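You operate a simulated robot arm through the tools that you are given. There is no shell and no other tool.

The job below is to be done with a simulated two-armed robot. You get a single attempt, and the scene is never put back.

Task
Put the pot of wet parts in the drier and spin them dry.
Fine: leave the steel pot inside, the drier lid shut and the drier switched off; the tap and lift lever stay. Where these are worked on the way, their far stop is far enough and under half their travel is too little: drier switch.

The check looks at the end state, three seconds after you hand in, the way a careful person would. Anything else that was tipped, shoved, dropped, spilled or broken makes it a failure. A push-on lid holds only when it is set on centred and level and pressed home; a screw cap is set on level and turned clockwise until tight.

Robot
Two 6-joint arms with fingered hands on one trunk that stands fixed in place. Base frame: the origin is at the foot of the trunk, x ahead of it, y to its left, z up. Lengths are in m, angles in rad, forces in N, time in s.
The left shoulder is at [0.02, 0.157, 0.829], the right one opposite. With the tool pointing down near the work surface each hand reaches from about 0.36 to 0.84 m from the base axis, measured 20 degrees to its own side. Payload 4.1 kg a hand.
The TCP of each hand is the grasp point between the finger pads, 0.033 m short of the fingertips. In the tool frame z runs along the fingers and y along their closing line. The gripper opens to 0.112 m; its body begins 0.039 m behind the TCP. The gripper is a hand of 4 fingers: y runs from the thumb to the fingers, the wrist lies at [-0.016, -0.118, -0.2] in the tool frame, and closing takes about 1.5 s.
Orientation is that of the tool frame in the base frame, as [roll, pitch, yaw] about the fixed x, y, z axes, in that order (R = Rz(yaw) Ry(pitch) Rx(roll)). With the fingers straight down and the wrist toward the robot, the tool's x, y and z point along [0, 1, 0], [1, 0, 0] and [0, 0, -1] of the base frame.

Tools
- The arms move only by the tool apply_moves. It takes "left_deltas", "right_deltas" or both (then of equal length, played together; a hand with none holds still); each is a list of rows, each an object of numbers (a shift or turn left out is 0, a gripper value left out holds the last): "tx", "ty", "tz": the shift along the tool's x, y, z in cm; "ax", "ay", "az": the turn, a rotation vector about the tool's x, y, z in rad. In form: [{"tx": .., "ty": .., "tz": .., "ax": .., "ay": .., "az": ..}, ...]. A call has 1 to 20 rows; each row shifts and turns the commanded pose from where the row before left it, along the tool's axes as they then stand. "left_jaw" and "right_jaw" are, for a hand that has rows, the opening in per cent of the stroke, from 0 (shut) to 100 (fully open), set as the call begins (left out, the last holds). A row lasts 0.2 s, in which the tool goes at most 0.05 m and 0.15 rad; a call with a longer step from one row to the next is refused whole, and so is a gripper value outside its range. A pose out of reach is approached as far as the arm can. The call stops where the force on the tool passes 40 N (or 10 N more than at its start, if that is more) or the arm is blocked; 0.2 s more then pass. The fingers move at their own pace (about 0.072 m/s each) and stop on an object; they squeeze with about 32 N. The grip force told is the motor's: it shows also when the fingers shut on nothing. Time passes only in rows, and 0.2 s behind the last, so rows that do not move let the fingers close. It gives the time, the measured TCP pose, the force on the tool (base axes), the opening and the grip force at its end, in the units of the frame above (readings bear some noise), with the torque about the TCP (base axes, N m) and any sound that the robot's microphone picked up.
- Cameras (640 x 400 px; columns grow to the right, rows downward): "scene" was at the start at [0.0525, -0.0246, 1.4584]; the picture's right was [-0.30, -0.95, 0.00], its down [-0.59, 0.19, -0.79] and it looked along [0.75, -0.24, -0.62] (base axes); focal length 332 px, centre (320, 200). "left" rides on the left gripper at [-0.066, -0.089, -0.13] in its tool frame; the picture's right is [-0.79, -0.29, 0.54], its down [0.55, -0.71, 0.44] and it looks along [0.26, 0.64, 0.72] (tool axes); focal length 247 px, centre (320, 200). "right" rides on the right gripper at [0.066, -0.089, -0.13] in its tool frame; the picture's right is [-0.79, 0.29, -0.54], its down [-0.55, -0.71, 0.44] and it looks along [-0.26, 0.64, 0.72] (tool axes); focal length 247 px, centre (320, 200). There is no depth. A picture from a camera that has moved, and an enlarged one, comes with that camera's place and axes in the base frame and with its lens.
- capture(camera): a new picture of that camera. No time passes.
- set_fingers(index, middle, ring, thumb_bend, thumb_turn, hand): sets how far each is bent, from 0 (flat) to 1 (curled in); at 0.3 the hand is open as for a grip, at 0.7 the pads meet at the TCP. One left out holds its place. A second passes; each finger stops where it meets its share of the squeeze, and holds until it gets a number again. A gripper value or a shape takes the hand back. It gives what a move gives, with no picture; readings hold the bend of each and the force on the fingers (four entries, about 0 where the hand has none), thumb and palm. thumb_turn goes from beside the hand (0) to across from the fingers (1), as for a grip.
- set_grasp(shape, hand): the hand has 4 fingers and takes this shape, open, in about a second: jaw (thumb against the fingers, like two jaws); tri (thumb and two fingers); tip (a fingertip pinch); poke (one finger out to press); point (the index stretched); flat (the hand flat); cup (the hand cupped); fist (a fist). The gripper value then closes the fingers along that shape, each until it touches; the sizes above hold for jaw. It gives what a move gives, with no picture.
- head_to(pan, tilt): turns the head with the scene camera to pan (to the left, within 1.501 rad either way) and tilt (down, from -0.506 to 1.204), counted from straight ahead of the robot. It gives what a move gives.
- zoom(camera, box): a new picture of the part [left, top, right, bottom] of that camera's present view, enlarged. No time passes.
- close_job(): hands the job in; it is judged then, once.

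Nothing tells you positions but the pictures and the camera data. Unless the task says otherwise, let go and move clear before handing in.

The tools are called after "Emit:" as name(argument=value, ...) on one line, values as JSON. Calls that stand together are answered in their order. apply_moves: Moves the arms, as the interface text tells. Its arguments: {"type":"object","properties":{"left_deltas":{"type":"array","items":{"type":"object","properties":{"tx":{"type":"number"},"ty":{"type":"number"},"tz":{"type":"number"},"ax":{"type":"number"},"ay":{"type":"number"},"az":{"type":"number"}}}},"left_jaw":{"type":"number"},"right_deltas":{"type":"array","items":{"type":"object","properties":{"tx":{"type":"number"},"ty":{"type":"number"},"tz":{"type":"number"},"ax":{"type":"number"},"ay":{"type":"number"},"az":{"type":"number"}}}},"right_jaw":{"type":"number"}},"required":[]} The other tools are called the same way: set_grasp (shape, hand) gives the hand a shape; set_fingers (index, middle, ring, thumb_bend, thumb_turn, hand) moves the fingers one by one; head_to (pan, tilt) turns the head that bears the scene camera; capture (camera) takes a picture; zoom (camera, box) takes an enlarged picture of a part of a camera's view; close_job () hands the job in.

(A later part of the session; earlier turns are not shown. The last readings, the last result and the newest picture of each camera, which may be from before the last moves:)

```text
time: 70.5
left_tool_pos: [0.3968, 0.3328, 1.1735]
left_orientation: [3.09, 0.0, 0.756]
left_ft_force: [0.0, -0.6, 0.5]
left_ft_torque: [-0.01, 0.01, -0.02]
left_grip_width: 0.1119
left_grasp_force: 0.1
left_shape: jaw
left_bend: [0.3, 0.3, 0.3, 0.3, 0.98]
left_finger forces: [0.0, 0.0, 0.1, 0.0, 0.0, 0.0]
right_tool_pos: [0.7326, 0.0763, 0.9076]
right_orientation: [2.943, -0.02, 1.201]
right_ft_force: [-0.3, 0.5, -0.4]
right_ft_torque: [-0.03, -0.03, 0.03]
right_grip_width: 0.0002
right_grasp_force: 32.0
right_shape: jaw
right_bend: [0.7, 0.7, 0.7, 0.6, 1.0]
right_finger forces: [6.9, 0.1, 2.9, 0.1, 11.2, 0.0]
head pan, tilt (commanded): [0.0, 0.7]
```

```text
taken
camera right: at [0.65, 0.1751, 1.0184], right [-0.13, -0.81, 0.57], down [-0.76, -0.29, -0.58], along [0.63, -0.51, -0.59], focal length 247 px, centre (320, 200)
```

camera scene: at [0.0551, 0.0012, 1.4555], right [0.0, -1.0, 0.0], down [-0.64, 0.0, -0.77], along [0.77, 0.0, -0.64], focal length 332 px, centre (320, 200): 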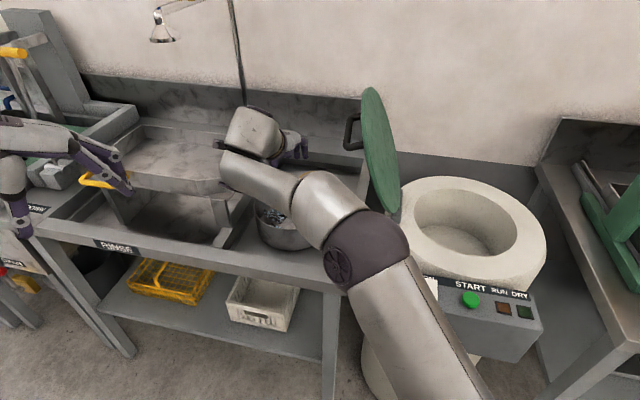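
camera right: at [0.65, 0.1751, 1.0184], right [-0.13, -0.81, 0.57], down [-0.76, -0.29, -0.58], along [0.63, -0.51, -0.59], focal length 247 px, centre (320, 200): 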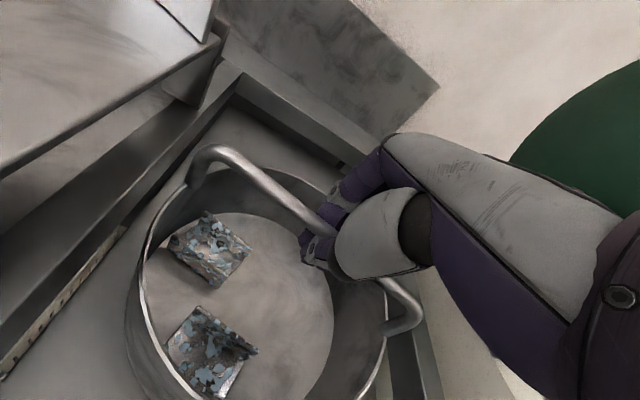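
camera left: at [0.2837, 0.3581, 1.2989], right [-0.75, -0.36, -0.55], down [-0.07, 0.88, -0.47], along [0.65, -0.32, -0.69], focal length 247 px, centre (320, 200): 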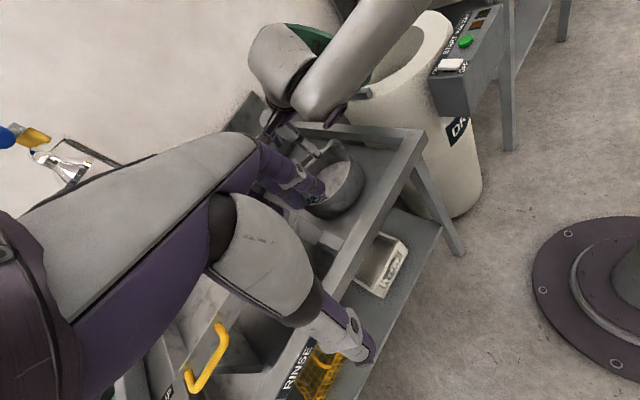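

The right hand has the bar caged near its middle. I lift a little and check that it hangs level.

Emit:
apply_moves(right_deltas=[{"tx": 0.02, "ty": 0.2, "tz": -0.98}, {"tx": 0.02, "ty": 0.2, "tz": -0.98}, {"tx": 0.02, "ty": 0.2, "tz": -0.98}, {"tx": 0.02, "ty": 0.2, "tz": -0.98}, {}])

Emit:
capture(camera="right")

Emit:
capture(camera="scene")

Emit:
capture(camera="left")

```text
time: 71.7
left_tool_pos: [0.3978, 0.3325, 1.1743]
left_orientation: [3.091, 0.0, 0.756]
left_ft_force: [0.1, 0.0, 1.1]
left_ft_torque: [0.02, 0.06, 0.0]
left_grip_width: 0.1118
left_grasp_force: 0.0
left_shape: jaw
left_bend: [0.3, 0.3, 0.3, 0.3, 0.98]
left_finger forces: [0.0, 0.0, 0.1, 0.0, 0.0, 0.1]
right_tool_pos: [0.7331, 0.0758, 0.9488]
right_orientation: [2.944, -0.019, 1.204]
right_ft_force: [-0.3, 0.3, -4.1]
right_ft_torque: [-0.04, 0.02, 0.03]
right_grip_width: 0.0
right_grasp_force: 32.0
right_shape: jaw
right_bend: [0.7, 0.7, 0.7, 0.61, 1.0]
right_finger forces: [6.8, 0.0, 1.9, 0.0, 9.2, 0.0]
head pan, tilt (commanded): [0.0, 0.7]
```

```text
taken
camera right: at [0.6503, 0.1746, 1.0586], right [-0.13, -0.81, 0.57], down [-0.76, -0.29, -0.58], along [0.63, -0.51, -0.59], focal length 247 px, centre (320, 200)
```

right: 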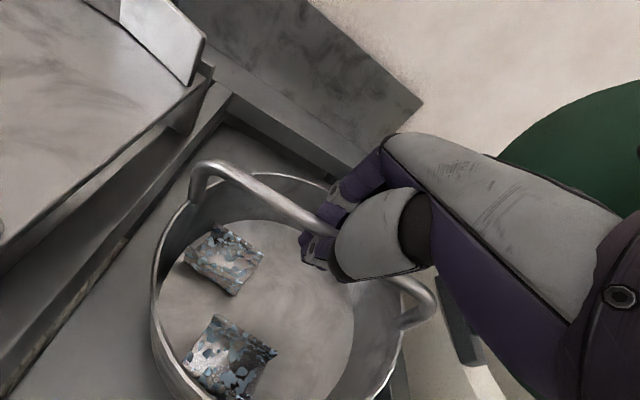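

```text
taken
camera scene: at [0.0554, 0.0013, 1.4555], right [0.0, -1.0, 0.0], down [-0.64, 0.0, -0.76], along [0.76, 0.0, -0.64], focal length 332 px, centre (320, 200)
```

scene: 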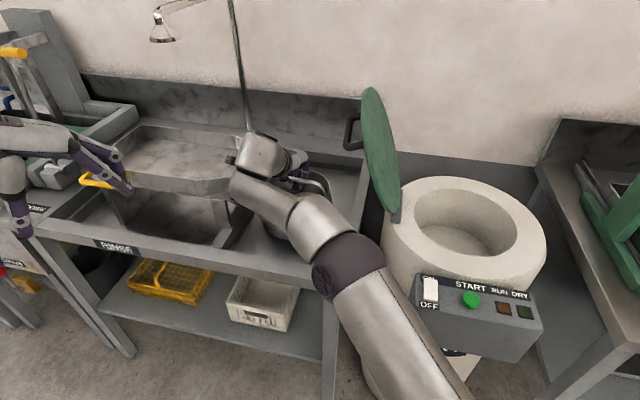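

```text
taken
camera left: at [0.2839, 0.3582, 1.2988], right [-0.75, -0.36, -0.55], down [-0.07, 0.88, -0.47], along [0.65, -0.32, -0.69], focal length 247 px, centre (320, 200)
```

left: 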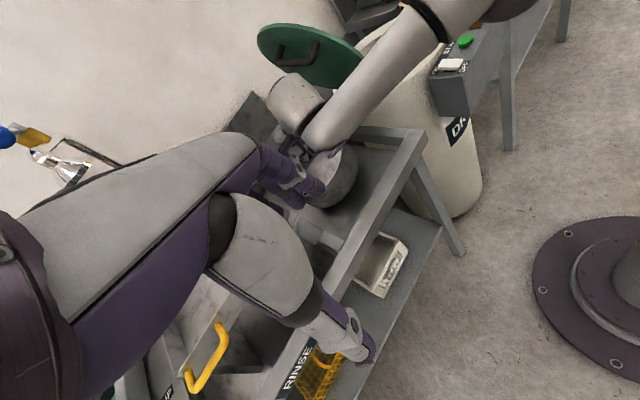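

The pot hangs level and clear. I lift it further and draw it back toward the robot, keeping left of the lid's near edge.

Emit:
apply_moves(right_deltas=[{"tx": 0.04, "ty": 0.4, "tz": -1.96}, {"tx": 0.04, "ty": 0.4, "tz": -1.96}, {"tx": -0.5, "ty": -2.6, "tz": -1.6}, {"tx": -0.5, "ty": -2.6, "tz": -1.6}, {"tx": -0.5, "ty": -2.6, "tz": -1.6}, {"tx": -0.5, "ty": -2.6, "tz": -1.6}, {}])

Emit:
capture(camera="scene")

Emit:
capture(camera="right")

Emit:
capture(camera="left")

```text
time: 73.3
left_tool_pos: [0.3976, 0.3323, 1.1743]
left_orientation: [3.092, 0.0, 0.755]
left_ft_force: [-0.3, -0.7, 0.4]
left_ft_torque: [0.0, -0.01, 0.04]
left_grip_width: 0.1115
left_grasp_force: 0.0
left_shape: jaw
left_bend: [0.3, 0.3, 0.3, 0.3, 0.98]
left_finger forces: [0.1, 0.0, 0.1, 0.1, 0.1, 0.1]
right_tool_pos: [0.6184, 0.0979, 1.0293]
right_orientation: [2.942, -0.022, 1.202]
right_ft_force: [0.1, 0.6, -5.0]
right_ft_torque: [-0.05, -0.03, 0.02]
right_grip_width: 0.0
right_grasp_force: 31.7
right_shape: jaw
right_bend: [0.69, 0.7, 0.7, 0.61, 1.0]
right_finger forces: [6.6, 0.1, 1.6, 0.1, 9.2, 0.0]
head pan, tilt (commanded): [0.0, 0.7]
```

```text
taken
camera scene: at [0.0555, 0.0013, 1.4555], right [0.0, -1.0, 0.0], down [-0.64, 0.0, -0.76], along [0.76, 0.0, -0.64], focal length 332 px, centre (320, 200)
```

scene: 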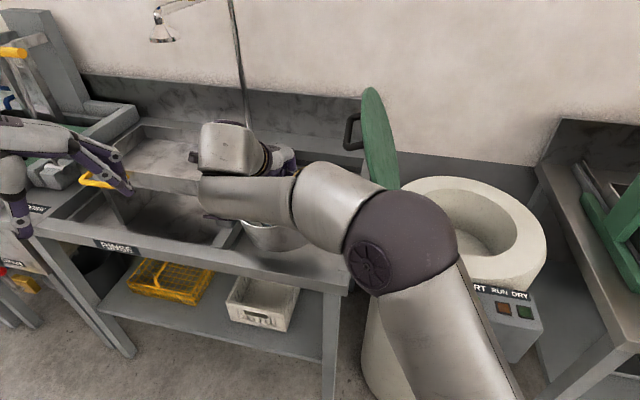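

```text
taken
camera right: at [0.5355, 0.1965, 1.1394], right [-0.13, -0.81, 0.57], down [-0.76, -0.29, -0.58], along [0.63, -0.51, -0.59], focal length 247 px, centre (320, 200)
```

right: 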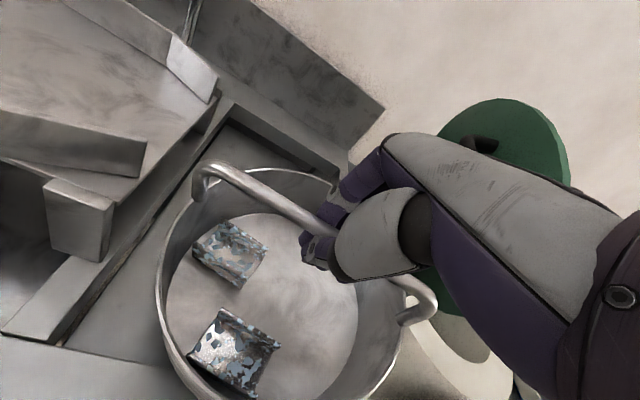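

```text
taken
camera left: at [0.284, 0.3582, 1.2988], right [-0.75, -0.36, -0.55], down [-0.07, 0.88, -0.47], along [0.65, -0.32, -0.69], focal length 247 px, centre (320, 200)
```

left: 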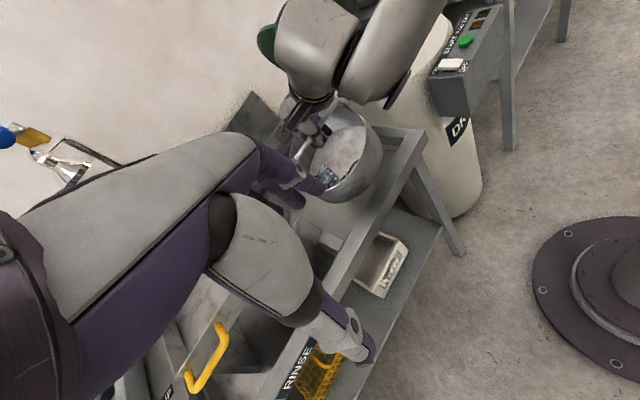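

Emit:
apply_moves(right_deltas=[{"tx": -1.33, "ty": -2.8, "tz": -2.28}, {"tx": -1.33, "ty": -2.8, "tz": -2.28}, {"tx": -1.33, "ty": -2.8, "tz": -2.28}, {"tx": -1.33, "ty": -2.8, "tz": -2.28}, {"tx": -1.33, "ty": -2.8, "tz": -2.28}, {"tx": -1.33, "ty": -2.8, "tz": -2.28}, {}])

Emit:
capture(camera="scene")

Emit:
capture(camera="right")

```text
time: 74.9
left_tool_pos: [0.3979, 0.3337, 1.1733]
left_orientation: [3.093, 0.0, 0.756]
left_ft_force: [-0.2, 0.8, 0.8]
left_ft_torque: [0.04, 0.02, 0.02]
left_grip_width: 0.1119
left_grasp_force: 0.1
left_shape: jaw
left_bend: [0.3, 0.3, 0.3, 0.3, 0.98]
left_finger forces: [0.0, 0.0, 0.0, 0.0, 0.1, 0.0]
right_tool_pos: [0.4078, 0.0913, 1.1302]
right_orientation: [2.943, -0.02, 1.202]
right_ft_force: [0.1, -1.0, -4.6]
right_ft_torque: [-0.02, 0.02, 0.0]
right_grip_width: 0.0001
right_grasp_force: 32.1
right_shape: jaw
right_bend: [0.69, 0.7, 0.7, 0.61, 1.0]
right_finger forces: [6.2, 0.0, 1.6, 0.1, 8.6, 0.0]
head pan, tilt (commanded): [0.0, 0.7]
```

```text
taken
camera scene: at [0.0554, 0.0013, 1.4555], right [0.0, -1.0, 0.0], down [-0.64, 0.0, -0.76], along [0.76, 0.0, -0.64], focal length 332 px, centre (320, 200)
```

scene: 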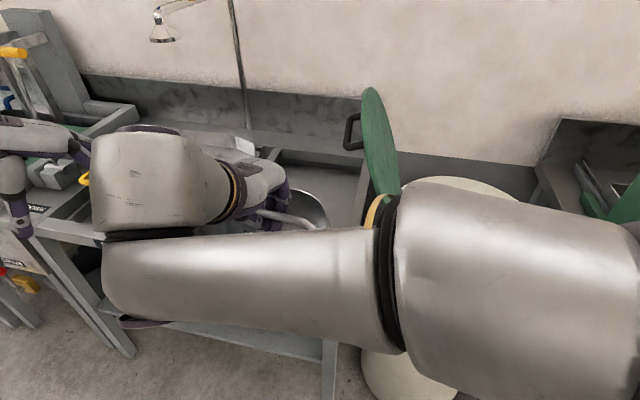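

```text
taken
camera right: at [0.3235, 0.1898, 1.2401], right [-0.13, -0.81, 0.57], down [-0.76, -0.29, -0.58], along [0.63, -0.51, -0.59], focal length 247 px, centre (320, 200)
```

right: 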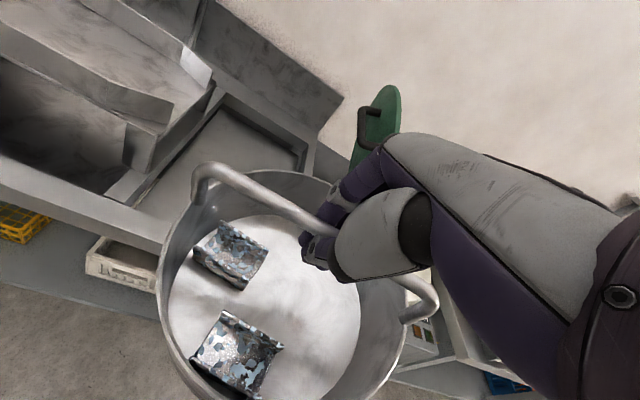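

Emit:
apply_moves(right_deltas=[{"tx": -3.4, "ty": 1.2, "tz": 0.25}, {"tx": -3.4, "ty": 1.2, "tz": 0.25}, {"tx": -3.4, "ty": 1.2, "tz": 0.25}, {"tx": -3.4, "ty": 1.2, "tz": 0.25}, {"tx": -3.4, "ty": 1.2, "tz": 0.25}, {"tx": -3.4, "ty": 1.2, "tz": 0.25}, {}])

Emit:
capture(camera="scene")

Emit:
capture(camera="right")

```text
time: 76.5
left_tool_pos: [0.3973, 0.3332, 1.1744]
left_orientation: [3.09, -0.001, 0.757]
left_ft_force: [0.7, 0.5, 0.0]
left_ft_torque: [0.0, -0.02, -0.01]
left_grip_width: 0.1119
left_grasp_force: 0.2
left_shape: jaw
left_bend: [0.3, 0.3, 0.3, 0.3, 0.98]
left_finger forces: [0.1, 0.0, 0.0, 0.0, 0.1, 0.0]
right_tool_pos: [0.4061, -0.1266, 1.124]
right_orientation: [2.941, -0.02, 1.205]
right_ft_force: [-0.2, 0.0, -3.8]
right_ft_torque: [0.02, 0.07, 0.0]
right_grip_width: 0.0
right_grasp_force: 32.0
right_shape: jaw
right_bend: [0.69, 0.7, 0.7, 0.61, 1.0]
right_finger forces: [5.2, 0.0, 2.1, 0.1, 7.0, 0.0]
head pan, tilt (commanded): [0.0, 0.7]
```

```text
taken
camera scene: at [0.0554, 0.0014, 1.4555], right [0.0, -1.0, 0.0], down [-0.64, 0.0, -0.76], along [0.76, 0.0, -0.64], focal length 332 px, centre (320, 200)
```

scene: 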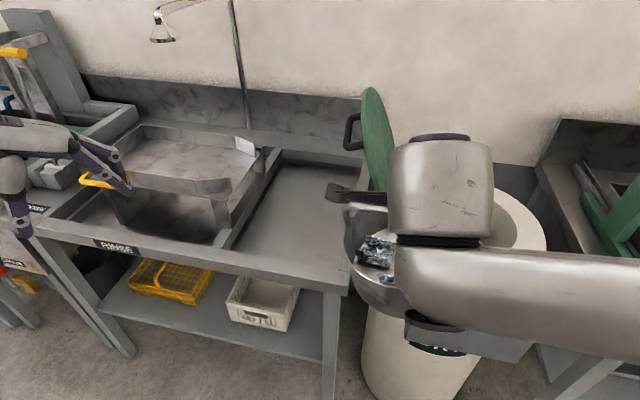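

```text
taken
camera right: at [0.3229, -0.0272, 1.2351], right [-0.13, -0.81, 0.57], down [-0.76, -0.29, -0.58], along [0.63, -0.51, -0.59], focal length 247 px, centre (320, 200)
```

right: 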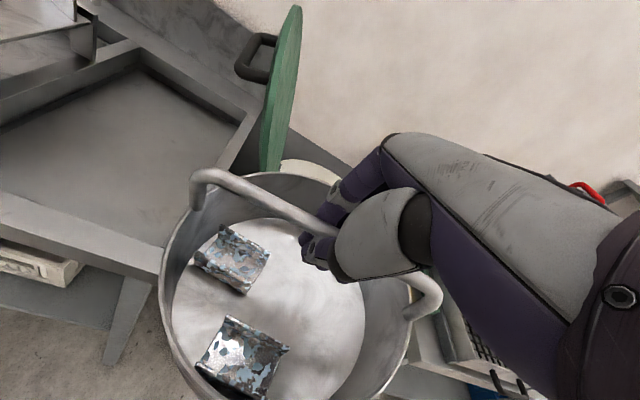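

Emit:
apply_moves(right_deltas=[{"tx": -3.13, "ty": 1.42, "tz": 0.57}, {"tx": -3.13, "ty": 1.42, "tz": 0.57}, {"tx": -3.13, "ty": 1.42, "tz": 0.57}, {"tx": -3.13, "ty": 1.42, "tz": 0.57}, {"tx": -3.13, "ty": 1.42, "tz": 0.57}, {}])

Emit:
capture(camera="scene")

Emit:
capture(camera="right")

Emit:
capture(camera="left")

```text
time: 77.9
left_tool_pos: [0.3976, 0.3329, 1.1732]
left_orientation: [3.091, 0.001, 0.756]
left_ft_force: [0.5, 0.5, -0.3]
left_ft_torque: [-0.01, 0.04, 0.0]
left_grip_width: 0.1117
left_grasp_force: 0.0
left_shape: jaw
left_bend: [0.3, 0.3, 0.3, 0.3, 0.98]
left_finger forces: [0.0, 0.0, 0.1, 0.0, 0.0, 0.0]
right_tool_pos: [0.4206, -0.3021, 1.1096]
right_orientation: [2.943, -0.021, 1.204]
right_ft_force: [-0.5, 0.3, -4.7]
right_ft_torque: [0.05, 0.0, 0.01]
right_grip_width: 0.0
right_grasp_force: 32.2
right_shape: jaw
right_bend: [0.69, 0.7, 0.7, 0.62, 1.0]
right_finger forces: [5.3, 0.0, 1.9, 0.0, 7.0, 0.1]
head pan, tilt (commanded): [0.0, 0.7]
```

```text
taken
camera scene: at [0.0553, 0.0013, 1.4555], right [0.0, -1.0, 0.0], down [-0.64, 0.0, -0.76], along [0.76, 0.0, -0.64], focal length 332 px, centre (320, 200)
```

scene: 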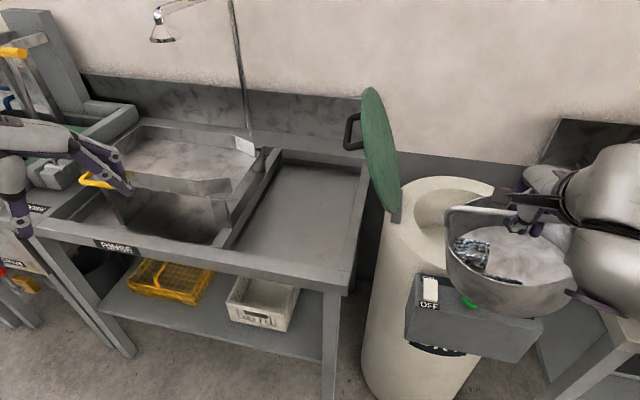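

```text
taken
camera right: at [0.3366, -0.202, 1.2198], right [-0.13, -0.81, 0.57], down [-0.76, -0.29, -0.58], along [0.63, -0.51, -0.59], focal length 247 px, centre (320, 200)
```

right: 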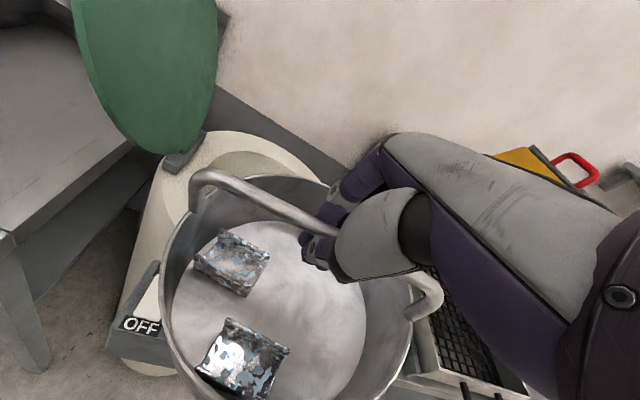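

```text
taken
camera left: at [0.2838, 0.3582, 1.2988], right [-0.75, -0.36, -0.55], down [-0.07, 0.88, -0.47], along [0.65, -0.32, -0.69], focal length 247 px, centre (320, 200)
```

left: 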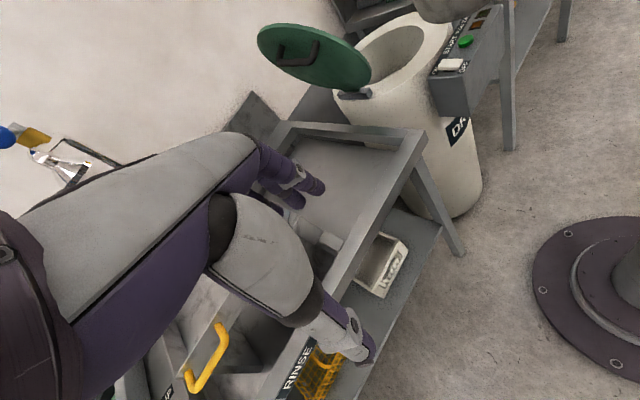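

Emit:
apply_moves(right_deltas=[{"tx": 0.44, "ty": 3.56, "tz": 1.3}, {"tx": 0.44, "ty": 3.56, "tz": 1.3}, {"tx": 0.44, "ty": 3.56, "tz": 1.3}, {"tx": 0.44, "ty": 3.56, "tz": 1.3}, {"tx": 0.44, "ty": 3.56, "tz": 1.3}, {"tx": 0.44, "ty": 3.56, "tz": 1.3}, {}])

Emit:
capture(camera="scene")

Emit:
capture(camera="right")

Emit:
capture(camera="left")

```text
time: 79.5
left_tool_pos: [0.3975, 0.3341, 1.1733]
left_orientation: [3.091, 0.001, 0.755]
left_ft_force: [0.2, 0.5, -0.5]
left_ft_torque: [-0.03, 0.01, -0.02]
left_grip_width: 0.1114
left_grasp_force: 0.1
left_shape: jaw
left_bend: [0.3, 0.3, 0.3, 0.3, 0.98]
left_finger forces: [0.0, 0.1, 0.0, 0.0, 0.0, 0.1]
right_tool_pos: [0.6382, -0.3557, 1.0745]
right_orientation: [2.942, -0.02, 1.204]
right_ft_force: [0.0, -0.5, -4.6]
right_ft_torque: [0.0, 0.0, -0.01]
right_grip_width: 0.0
right_grasp_force: 31.8
right_shape: jaw
right_bend: [0.69, 0.7, 0.7, 0.62, 1.0]
right_finger forces: [5.5, 0.0, 2.2, 0.0, 6.9, 0.0]
head pan, tilt (commanded): [0.0, 0.7]
```

```text
taken
camera scene: at [0.0553, 0.0012, 1.4555], right [0.0, -1.0, 0.0], down [-0.64, 0.0, -0.76], along [0.76, 0.0, -0.64], focal length 332 px, centre (320, 200)
```

scene: 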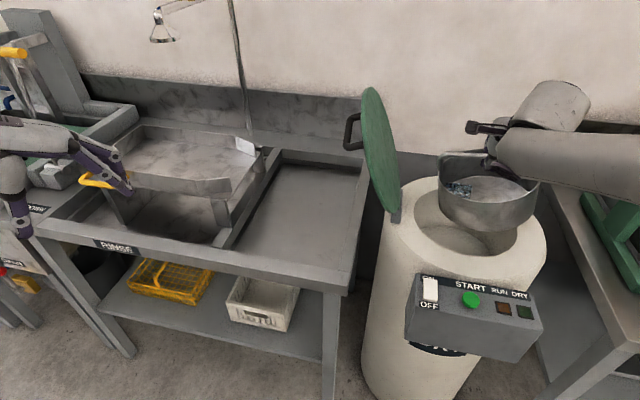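

```text
taken
camera right: at [0.5548, -0.2569, 1.185], right [-0.13, -0.81, 0.57], down [-0.76, -0.29, -0.58], along [0.63, -0.51, -0.59], focal length 247 px, centre (320, 200)
```

right: 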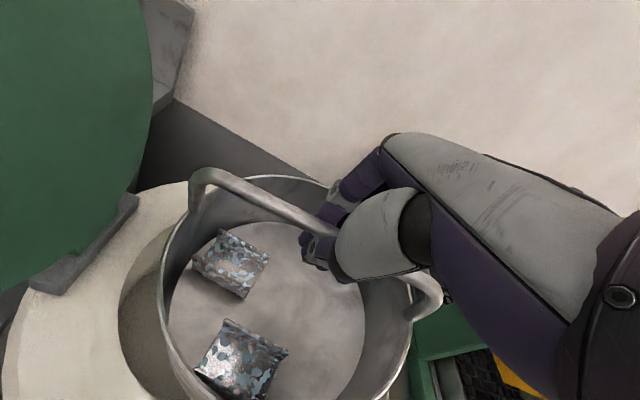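

```text
taken
camera left: at [0.2838, 0.3582, 1.2989], right [-0.75, -0.36, -0.55], down [-0.07, 0.88, -0.47], along [0.65, -0.32, -0.69], focal length 247 px, centre (320, 200)
```

left: 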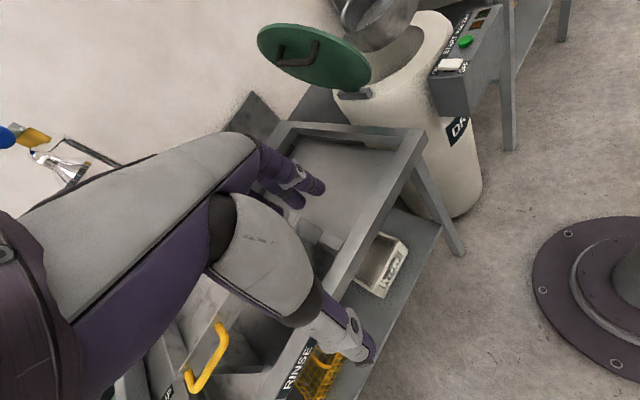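

The pot is over the drum. I zoom in to check the alignment before lowering.

Emit:
zoom(camera="scene", box=[370, 120, 570, 280])

Emit:
zoom(camera="left", box=[300, 0, 500, 120])

```text
2.50 times, centred on (470, 200) of scene
camera zoom: at [0.0553, 0.0012, 1.4555], right [0.0, -1.0, 0.0], down [-0.64, 0.0, -0.76], along [0.76, 0.0, -0.64], focal length 830 px, centre (-55, 200)
```

zoom: 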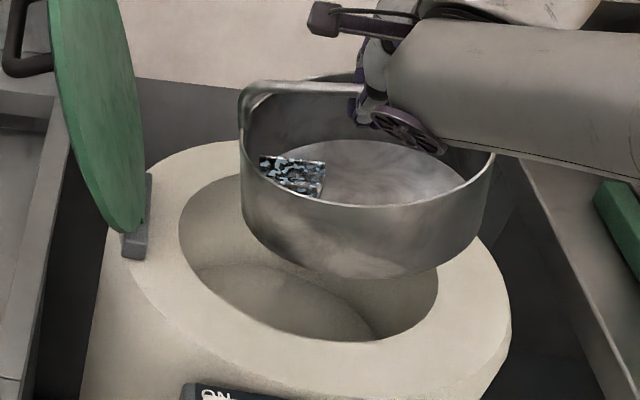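

```text
3.20 times, centred on (400, 60) of left
camera zoom: at [0.2838, 0.3582, 1.2989], right [-0.75, -0.36, -0.55], down [-0.07, 0.88, -0.47], along [0.65, -0.32, -0.69], focal length 790 px, centre (64, 648)
```

zoom: 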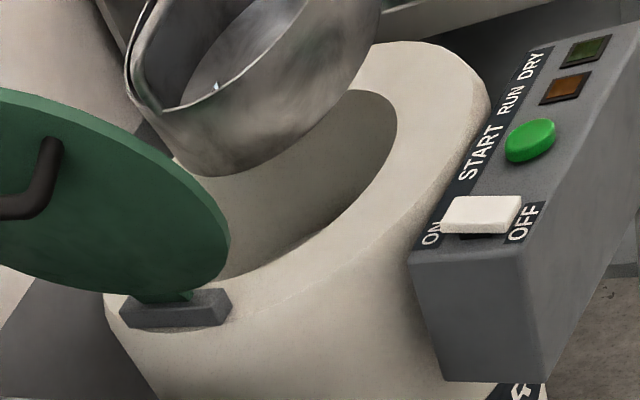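

Emit:
apply_moves(right_deltas=[{"tx": 0.72, "ty": 1.83, "tz": 0.37}, {"ty": -0.4, "tz": 1.96}, {"ty": -0.4, "tz": 1.96}, {}])

Emit:
zoom(camera="scene", box=[370, 120, 570, 280])

Emit:
zoom(camera="left", box=[300, 0, 500, 120])

Emit:
capture(camera="right")

```text
time: 80.5
left_tool_pos: [0.3982, 0.3332, 1.173]
left_orientation: [3.091, 0.0, 0.757]
left_ft_force: [-0.1, 0.2, 0.5]
left_ft_torque: [0.01, 0.0, -0.04]
left_grip_width: 0.1121
left_grasp_force: 0.1
left_shape: jaw
left_bend: [0.3, 0.3, 0.3, 0.3, 0.98]
left_finger forces: [0.1, 0.0, 0.0, 0.0, 0.1, 0.0]
right_tool_pos: [0.6574, -0.3556, 1.0344]
right_orientation: [2.943, -0.02, 1.203]
right_ft_force: [0.8, -0.4, -4.2]
right_ft_torque: [0.06, -0.05, 0.01]
right_grip_width: 0.0
right_grasp_force: 31.5
right_shape: jaw
right_bend: [0.69, 0.7, 0.7, 0.62, 1.0]
right_finger forces: [5.4, 0.0, 1.9, 0.0, 7.8, 0.0]
head pan, tilt (commanded): [0.0, 0.7]
```

```text
2.50 times, centred on (470, 200) of scene
camera zoom: at [0.0554, 0.0012, 1.4555], right [0.0, -1.0, 0.0], down [-0.64, 0.0, -0.76], along [0.76, 0.0, -0.64], focal length 830 px, centre (-55, 200)
```

zoom: 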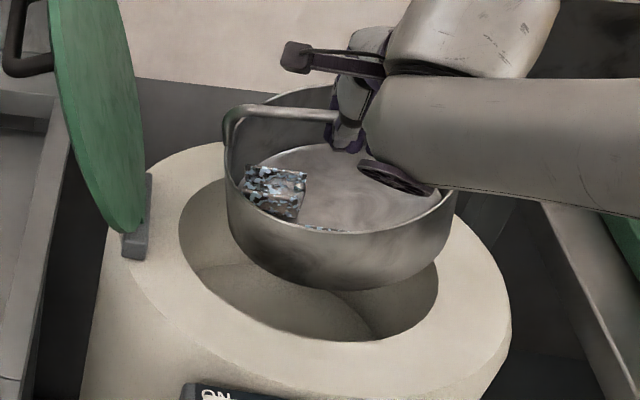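

```text
3.20 times, centred on (400, 60) of left
camera zoom: at [0.2839, 0.3582, 1.2988], right [-0.75, -0.36, -0.55], down [-0.07, 0.88, -0.47], along [0.65, -0.32, -0.69], focal length 790 px, centre (64, 648)
```

zoom: 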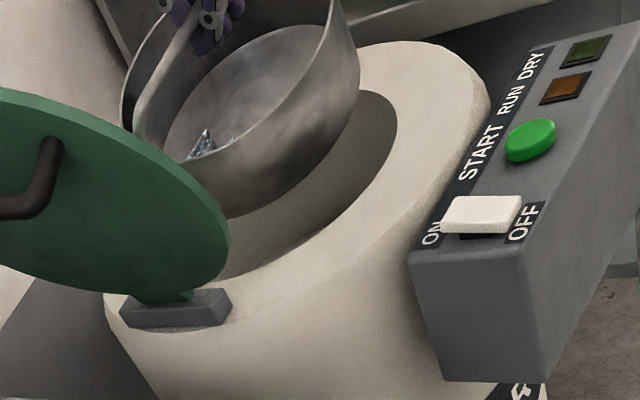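

```text
taken
camera right: at [0.5745, -0.2561, 1.1447], right [-0.13, -0.81, 0.57], down [-0.76, -0.29, -0.58], along [0.63, -0.51, -0.59], focal length 247 px, centre (320, 200)
```

right: 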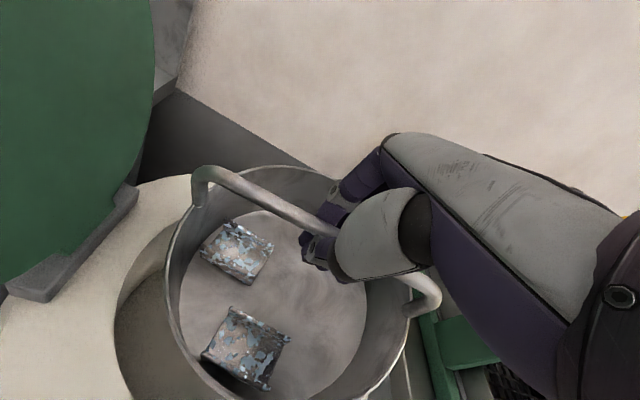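

Emit:
apply_moves(right_deltas=[{"tx": -0.2, "ty": -0.8, "tz": 1.9}, {"tx": -0.04, "ty": -0.4, "tz": 1.96}, {"tx": -0.04, "ty": -0.4, "tz": 1.96}, {}])

Emit:
zoom(camera="scene", box=[370, 120, 570, 280])

Emit:
capture(camera="right")

Emit:
zoom(camera="left", box=[300, 0, 500, 120])

```text
time: 81.5
left_tool_pos: [0.3991, 0.333, 1.1743]
left_orientation: [3.093, 0.001, 0.756]
left_ft_force: [0.1, 0.3, -1.2]
left_ft_torque: [-0.02, -0.06, -0.03]
left_grip_width: 0.112
left_grasp_force: 0.0
left_shape: jaw
left_bend: [0.3, 0.3, 0.3, 0.3, 0.98]
left_finger forces: [0.0, 0.0, 0.1, 0.0, 0.0, 0.1]
right_tool_pos: [0.6554, -0.3548, 0.975]
right_orientation: [2.945, -0.02, 1.202]
right_ft_force: [-0.4, -0.5, -4.2]
right_ft_torque: [-0.02, 0.02, 0.01]
right_grip_width: 0.0
right_grasp_force: 32.5
right_shape: jaw
right_bend: [0.69, 0.7, 0.7, 0.62, 1.0]
right_finger forces: [5.6, 0.1, 1.8, 0.0, 7.3, 0.0]
head pan, tilt (commanded): [0.0, 0.7]
```

```text
2.50 times, centred on (470, 200) of scene
camera zoom: at [0.0553, 0.0012, 1.4555], right [0.0, -1.0, 0.0], down [-0.64, 0.0, -0.76], along [0.76, 0.0, -0.64], focal length 830 px, centre (-55, 200)
```

zoom: 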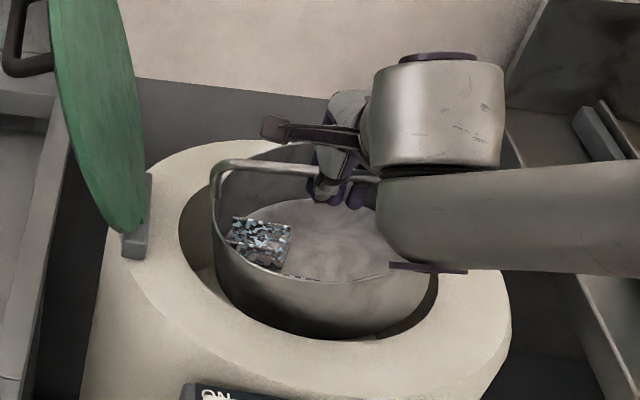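

```text
taken
camera right: at [0.571, -0.2554, 1.0856], right [-0.13, -0.81, 0.57], down [-0.76, -0.29, -0.58], along [0.63, -0.51, -0.59], focal length 247 px, centre (320, 200)
```

right: 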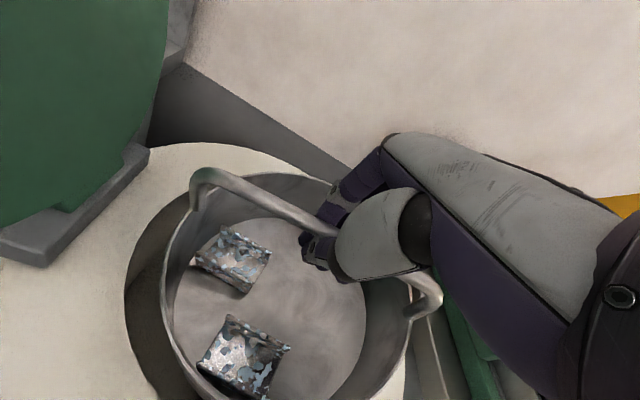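

```text
3.20 times, centred on (400, 60) of left
camera zoom: at [0.2838, 0.3582, 1.2988], right [-0.75, -0.36, -0.55], down [-0.07, 0.88, -0.47], along [0.65, -0.32, -0.69], focal length 790 px, centre (64, 648)
```

zoom: 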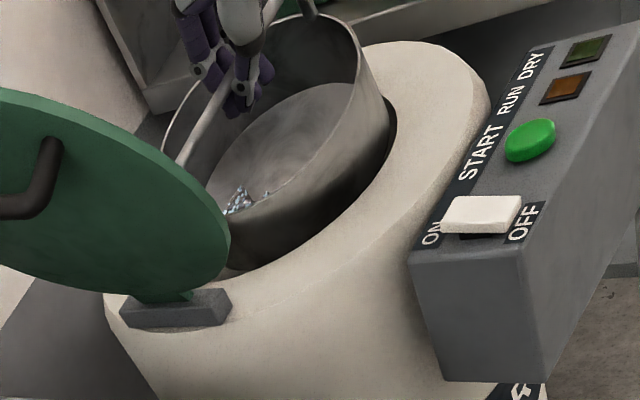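

Emit:
apply_moves(right_deltas=[{"tx": 0.75, "ty": -0.28}, {"tx": -0.02, "ty": -0.2, "tz": 0.98}, {"tx": -0.02, "ty": -0.2, "tz": 0.98}, {"tx": -0.02, "ty": -0.2, "tz": 0.98}, {}])

Emit:
zoom(camera="scene", box=[370, 120, 570, 280])

Emit:
capture(camera="right")

Emit:
zoom(camera="left", box=[300, 0, 500, 120])

```text
time: 82.7
left_tool_pos: [0.3972, 0.3314, 1.1741]
left_orientation: [3.091, 0.001, 0.755]
left_ft_force: [-0.3, 0.1, 0.5]
left_ft_torque: [-0.02, -0.03, -0.02]
left_grip_width: 0.1115
left_grasp_force: 0.0
left_shape: jaw
left_bend: [0.3, 0.3, 0.3, 0.3, 0.98]
left_finger forces: [0.0, 0.0, 0.1, 0.1, 0.0, 0.0]
right_tool_pos: [0.6551, -0.3473, 0.9434]
right_orientation: [2.941, -0.02, 1.204]
right_ft_force: [0.0, 0.0, -4.1]
right_ft_torque: [0.02, 0.02, 0.01]
right_grip_width: 0.0001
right_grasp_force: 32.1
right_shape: jaw
right_bend: [0.69, 0.7, 0.7, 0.62, 1.0]
right_finger forces: [5.6, 0.1, 1.9, 0.1, 7.5, 0.1]
head pan, tilt (commanded): [0.0, 0.7]
```

```text
2.50 times, centred on (470, 200) of scene
camera zoom: at [0.0554, 0.0012, 1.4555], right [0.0, -1.0, 0.0], down [-0.64, 0.0, -0.76], along [0.76, 0.0, -0.64], focal length 830 px, centre (-55, 200)
```

zoom: 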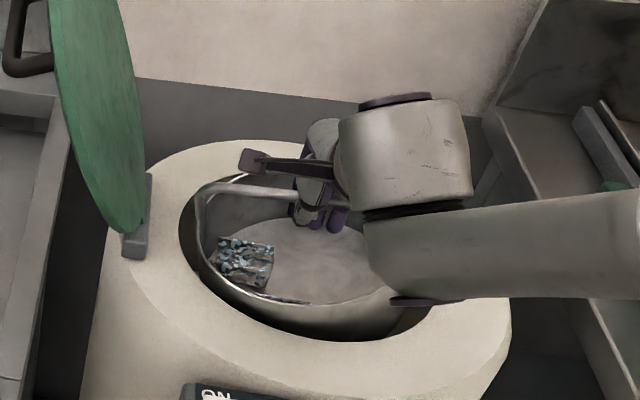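

```text
taken
camera right: at [0.573, -0.2469, 1.0537], right [-0.13, -0.81, 0.57], down [-0.76, -0.29, -0.58], along [0.63, -0.51, -0.59], focal length 247 px, centre (320, 200)
```

right: 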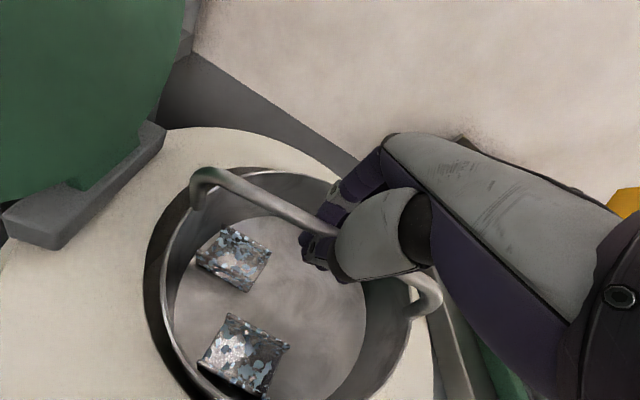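

```text
3.20 times, centred on (400, 60) of left
camera zoom: at [0.2839, 0.3582, 1.2988], right [-0.75, -0.36, -0.55], down [-0.07, 0.88, -0.47], along [0.65, -0.32, -0.69], focal length 790 px, centre (64, 648)
```

zoom: 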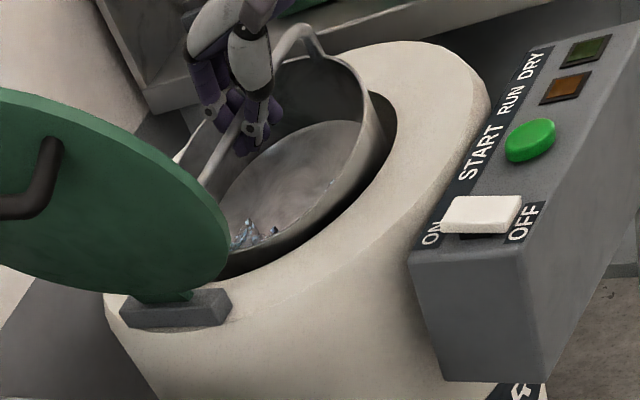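

Emit:
apply_moves(right_deltas=[{"tx": -0.02, "ty": -0.25, "tz": 1.2}, {"tx": -0.02, "ty": -0.25, "tz": 1.2}, {"tx": -0.02, "ty": -0.25, "tz": 1.2}, {"tx": -0.02, "ty": -0.25, "tz": 1.2}, {}])

Emit:
capture(camera="right")

Emit:
zoom(camera="scene", box=[370, 120, 570, 280])

```text
time: 83.9
left_tool_pos: [0.3972, 0.3328, 1.1739]
left_orientation: [3.091, 0.001, 0.758]
left_ft_force: [-0.5, -0.3, -0.4]
left_ft_torque: [0.0, -0.02, 0.02]
left_grip_width: 0.1118
left_grasp_force: 0.0
left_shape: jaw
left_bend: [0.3, 0.3, 0.3, 0.3, 0.98]
left_finger forces: [0.1, 0.0, 0.1, 0.1, 0.0, 0.0]
right_tool_pos: [0.6533, -0.3463, 0.894]
right_orientation: [2.942, -0.021, 1.204]
right_ft_force: [1.0, 0.4, -4.9]
right_ft_torque: [0.0, 0.01, 0.01]
right_grip_width: 0.0
right_grasp_force: 31.6
right_shape: jaw
right_bend: [0.69, 0.7, 0.7, 0.62, 1.0]
right_finger forces: [5.6, 0.0, 1.9, 0.0, 7.3, 0.0]
head pan, tilt (commanded): [0.0, 0.7]
```

```text
taken
camera right: at [0.572, -0.2466, 1.0054], right [-0.13, -0.81, 0.57], down [-0.76, -0.29, -0.58], along [0.63, -0.51, -0.59], focal length 247 px, centre (320, 200)
```

right: 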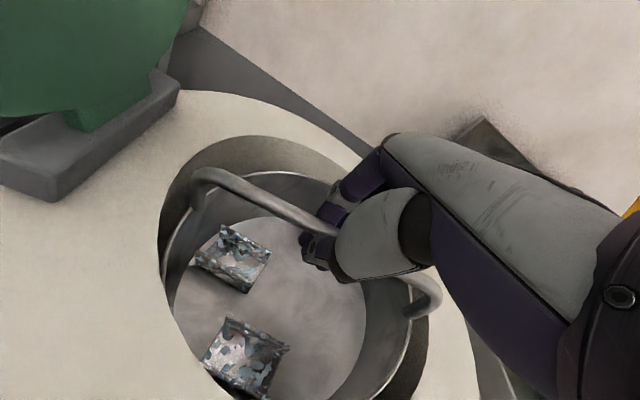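

```text
2.50 times, centred on (470, 200) of scene
camera zoom: at [0.0554, 0.0012, 1.4555], right [0.0, -1.0, 0.0], down [-0.64, 0.0, -0.76], along [0.76, 0.0, -0.64], focal length 830 px, centre (-55, 200)
```

zoom: 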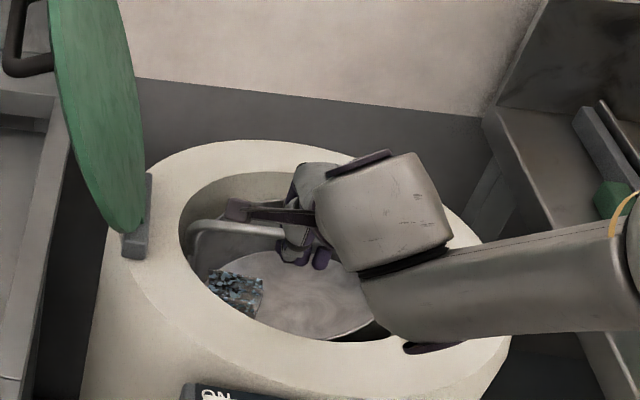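

Emit:
apply_moves(right_deltas=[{"tx": -0.02, "ty": -0.16, "tz": 0.8}, {"tx": -0.02, "ty": -0.16, "tz": 0.8}, {}])

```text
time: 84.7
left_tool_pos: [0.3976, 0.3341, 1.1728]
left_orientation: [3.092, 0.0, 0.757]
left_ft_force: [0.0, 0.1, 0.7]
left_ft_torque: [0.03, 0.01, 0.01]
left_grip_width: 0.1117
left_grasp_force: 0.1
left_shape: jaw
left_bend: [0.3, 0.3, 0.3, 0.3, 0.98]
left_finger forces: [0.0, 0.0, 0.0, 0.0, 0.0, 0.0]
right_tool_pos: [0.6555, -0.3448, 0.88]
right_orientation: [2.942, -0.019, 1.203]
right_ft_force: [-0.1, 1.0, -4.6]
right_ft_torque: [0.02, 0.0, -0.03]
right_grip_width: 0.0002
right_grasp_force: 32.5
right_shape: jaw
right_bend: [0.69, 0.7, 0.7, 0.62, 1.0]
right_finger forces: [5.6, 0.0, 1.9, 0.0, 7.4, 0.1]
head pan, tilt (commanded): [0.0, 0.7]
```

Emit:
apply_moves(right_deltas=[{"tx": -0.02, "ty": -0.16, "tz": 0.8}, {"tx": -0.02, "ty": -0.16, "tz": 0.8}, {}])

Emit:
capture(camera="right")

Emit:
zoom(camera="scene", box=[370, 120, 570, 280])

Emit:
zoom(camera="left", box=[300, 0, 500, 120])

```text
time: 85.5
left_tool_pos: [0.3974, 0.3335, 1.1744]
left_orientation: [3.092, 0.0, 0.756]
left_ft_force: [-0.3, 0.5, -0.7]
left_ft_torque: [0.0, 0.0, -0.01]
left_grip_width: 0.1114
left_grasp_force: 0.1
left_shape: jaw
left_bend: [0.3, 0.3, 0.3, 0.3, 0.98]
left_finger forces: [0.0, 0.0, 0.1, 0.1, 0.0, 0.1]
right_tool_pos: [0.6547, -0.3468, 0.8618]
right_orientation: [2.942, -0.018, 1.204]
right_ft_force: [-0.1, 0.3, -5.0]
right_ft_torque: [0.04, 0.0, 0.01]
right_grip_width: 0.0
right_grasp_force: 31.8
right_shape: jaw
right_bend: [0.69, 0.7, 0.7, 0.62, 1.0]
right_finger forces: [5.6, 0.0, 1.9, 0.0, 7.4, 0.1]
head pan, tilt (commanded): [0.0, 0.7]
```

```text
taken
camera right: at [0.5722, -0.2478, 0.9729], right [-0.13, -0.81, 0.57], down [-0.76, -0.29, -0.58], along [0.63, -0.51, -0.59], focal length 247 px, centre (320, 200)
```

right: 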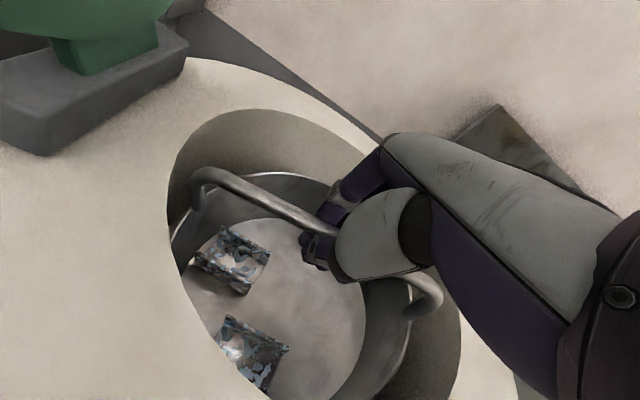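

```text
2.50 times, centred on (470, 200) of scene
camera zoom: at [0.0554, 0.0012, 1.4555], right [0.0, -1.0, 0.0], down [-0.64, 0.0, -0.76], along [0.76, 0.0, -0.64], focal length 830 px, centre (-55, 200)
```

zoom: 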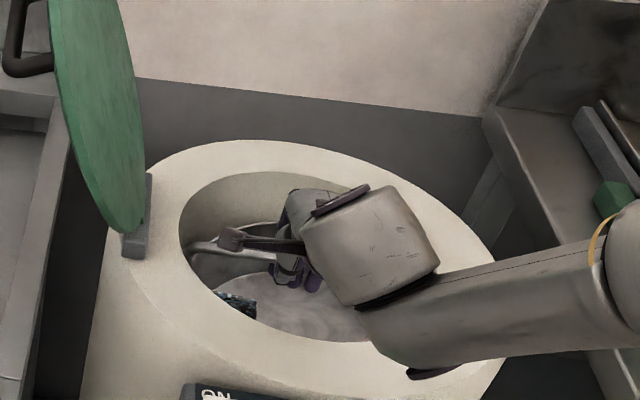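

```text
3.20 times, centred on (400, 60) of left
camera zoom: at [0.2839, 0.3582, 1.2988], right [-0.75, -0.36, -0.55], down [-0.07, 0.88, -0.47], along [0.65, -0.32, -0.69], focal length 790 px, centre (64, 648)
```

zoom: 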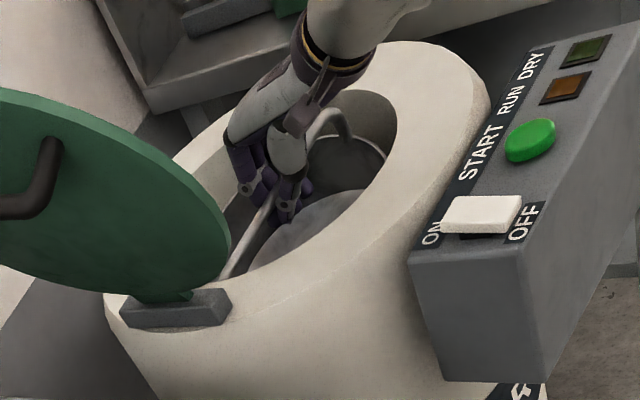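

Still hanging free, so the drum is a little deeper than I judged. I keep lowering in small steps, watching the force.

Emit:
apply_moves(right_deltas=[{"tx": -0.02, "ty": -0.16, "tz": 0.8}, {"tx": -0.02, "ty": -0.16, "tz": 0.8}, {}])

Emit:
zoom(camera="left", box=[300, 0, 500, 120])

```text
time: 86.3
left_tool_pos: [0.3965, 0.3329, 1.1739]
left_orientation: [3.092, 0.0, 0.757]
left_ft_force: [0.3, 0.0, 0.5]
left_ft_torque: [-0.03, -0.04, 0.0]
left_grip_width: 0.1117
left_grasp_force: 0.1
left_shape: jaw
left_bend: [0.3, 0.3, 0.3, 0.3, 0.98]
left_finger forces: [0.0, 0.0, 0.0, 0.0, 0.0, 0.0]
right_tool_pos: [0.6562, -0.3483, 0.8464]
right_orientation: [2.942, -0.019, 1.201]
right_ft_force: [4.0, -5.5, 1.3]
right_ft_torque: [0.07, -0.01, 0.04]
right_grip_width: 0.0001
right_grasp_force: 31.9
right_shape: jaw
right_bend: [0.69, 0.7, 0.7, 0.62, 1.0]
right_finger forces: [3.1, 0.0, 2.8, 0.1, 0.6, 0.0]
head pan, tilt (commanded): [0.0, 0.7]
```

```text
3.20 times, centred on (400, 60) of left
camera zoom: at [0.2839, 0.358, 1.2989], right [-0.75, -0.35, -0.55], down [-0.07, 0.88, -0.47], along [0.65, -0.32, -0.69], focal length 790 px, centre (64, 648)
```

zoom: 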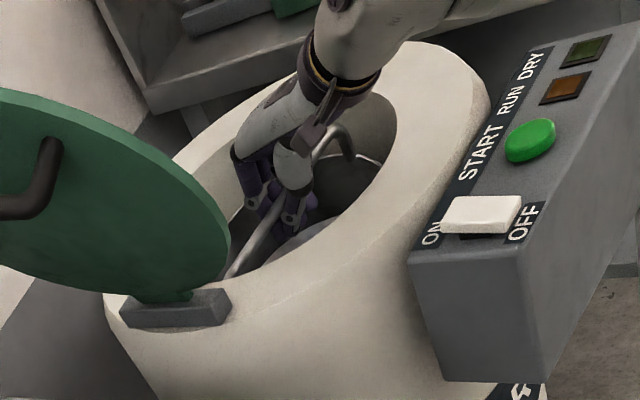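

Contact: weight off, with a small sideways push toward (+x, -y). I shift the pot a few millimetres that way and settle it again.

Emit:
apply_moves(right_deltas=[{"tx": -0.5, "ty": 0.6, "tz": -0.2}, {}])

Emit:
apply_moves(right_deltas=[{"tx": -0.01, "ty": -0.1, "tz": 0.49}, {}])

Emit:
capture(camera="right")

```text
time: 86.9
left_tool_pos: [0.3983, 0.3328, 1.1743]
left_orientation: [3.091, 0.001, 0.756]
left_ft_force: [-0.5, -0.1, 0.1]
left_ft_torque: [0.0, -0.01, -0.04]
left_grip_width: 0.1119
left_grasp_force: 0.1
left_shape: jaw
left_bend: [0.3, 0.3, 0.3, 0.3, 0.98]
left_finger forces: [0.1, 0.0, 0.0, 0.0, 0.1, 0.0]
right_tool_pos: [0.6582, -0.3532, 0.8483]
right_orientation: [2.944, -0.021, 1.205]
right_ft_force: [0.4, 0.8, -4.7]
right_ft_torque: [0.05, 0.0, 0.01]
right_grip_width: 0.0002
right_grasp_force: 32.4
right_shape: jaw
right_bend: [0.69, 0.7, 0.7, 0.62, 1.0]
right_finger forces: [2.1, 0.0, 1.3, 0.0, 3.5, 0.0]
head pan, tilt (commanded): [0.0, 0.7]
```

```text
time: 87.5
left_tool_pos: [0.3962, 0.3321, 1.1737]
left_orientation: [3.091, 0.0, 0.756]
left_ft_force: [0.0, -0.3, 0.4]
left_ft_torque: [-0.01, -0.01, -0.02]
left_grip_width: 0.1118
left_grasp_force: 0.0
left_shape: jaw
left_bend: [0.3, 0.3, 0.3, 0.3, 0.98]
left_finger forces: [0.1, 0.0, 0.0, 0.1, 0.0, 0.0]
right_tool_pos: [0.6579, -0.3534, 0.8433]
right_orientation: [2.943, -0.022, 1.204]
right_ft_force: [-0.5, -1.4, -1.4]
right_ft_torque: [0.05, 0.01, -0.02]
right_grip_width: 0.0
right_grasp_force: 31.7
right_shape: jaw
right_bend: [0.69, 0.7, 0.7, 0.62, 1.0]
right_finger forces: [1.8, 0.1, 1.8, 0.0, 2.6, 0.1]
head pan, tilt (commanded): [0.0, 0.7]
```

```text
taken
camera right: at [0.5754, -0.2542, 0.954], right [-0.13, -0.81, 0.57], down [-0.76, -0.29, -0.58], along [0.63, -0.51, -0.58], focal length 247 px, centre (320, 200)
```

right: 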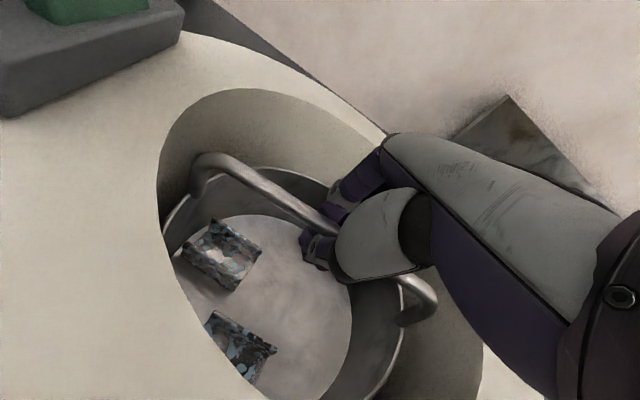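

Emit:
apply_moves(right_deltas=[{"tx": -0.01, "ty": -0.07, "tz": 0.35}, {}])

```text
time: 88.1
left_tool_pos: [0.3979, 0.3338, 1.1726]
left_orientation: [3.09, 0.001, 0.755]
left_ft_force: [0.3, -0.6, 0.4]
left_ft_torque: [0.0, 0.0, 0.0]
left_grip_width: 0.1116
left_grasp_force: 0.0
left_shape: jaw
left_bend: [0.3, 0.3, 0.3, 0.3, 0.98]
left_finger forces: [0.0, 0.1, 0.0, 0.1, 0.0, 0.1]
right_tool_pos: [0.6587, -0.3528, 0.8394]
right_orientation: [2.945, -0.022, 1.203]
right_ft_force: [0.5, -0.9, -2.4]
right_ft_torque: [0.08, -0.05, 0.02]
right_grip_width: 0.0
right_grasp_force: 31.8
right_shape: jaw
right_bend: [0.69, 0.7, 0.7, 0.62, 1.0]
right_finger forces: [1.7, 0.0, 2.1, 0.0, 2.1, 0.0]
head pan, tilt (commanded): [0.0, 0.7]
```

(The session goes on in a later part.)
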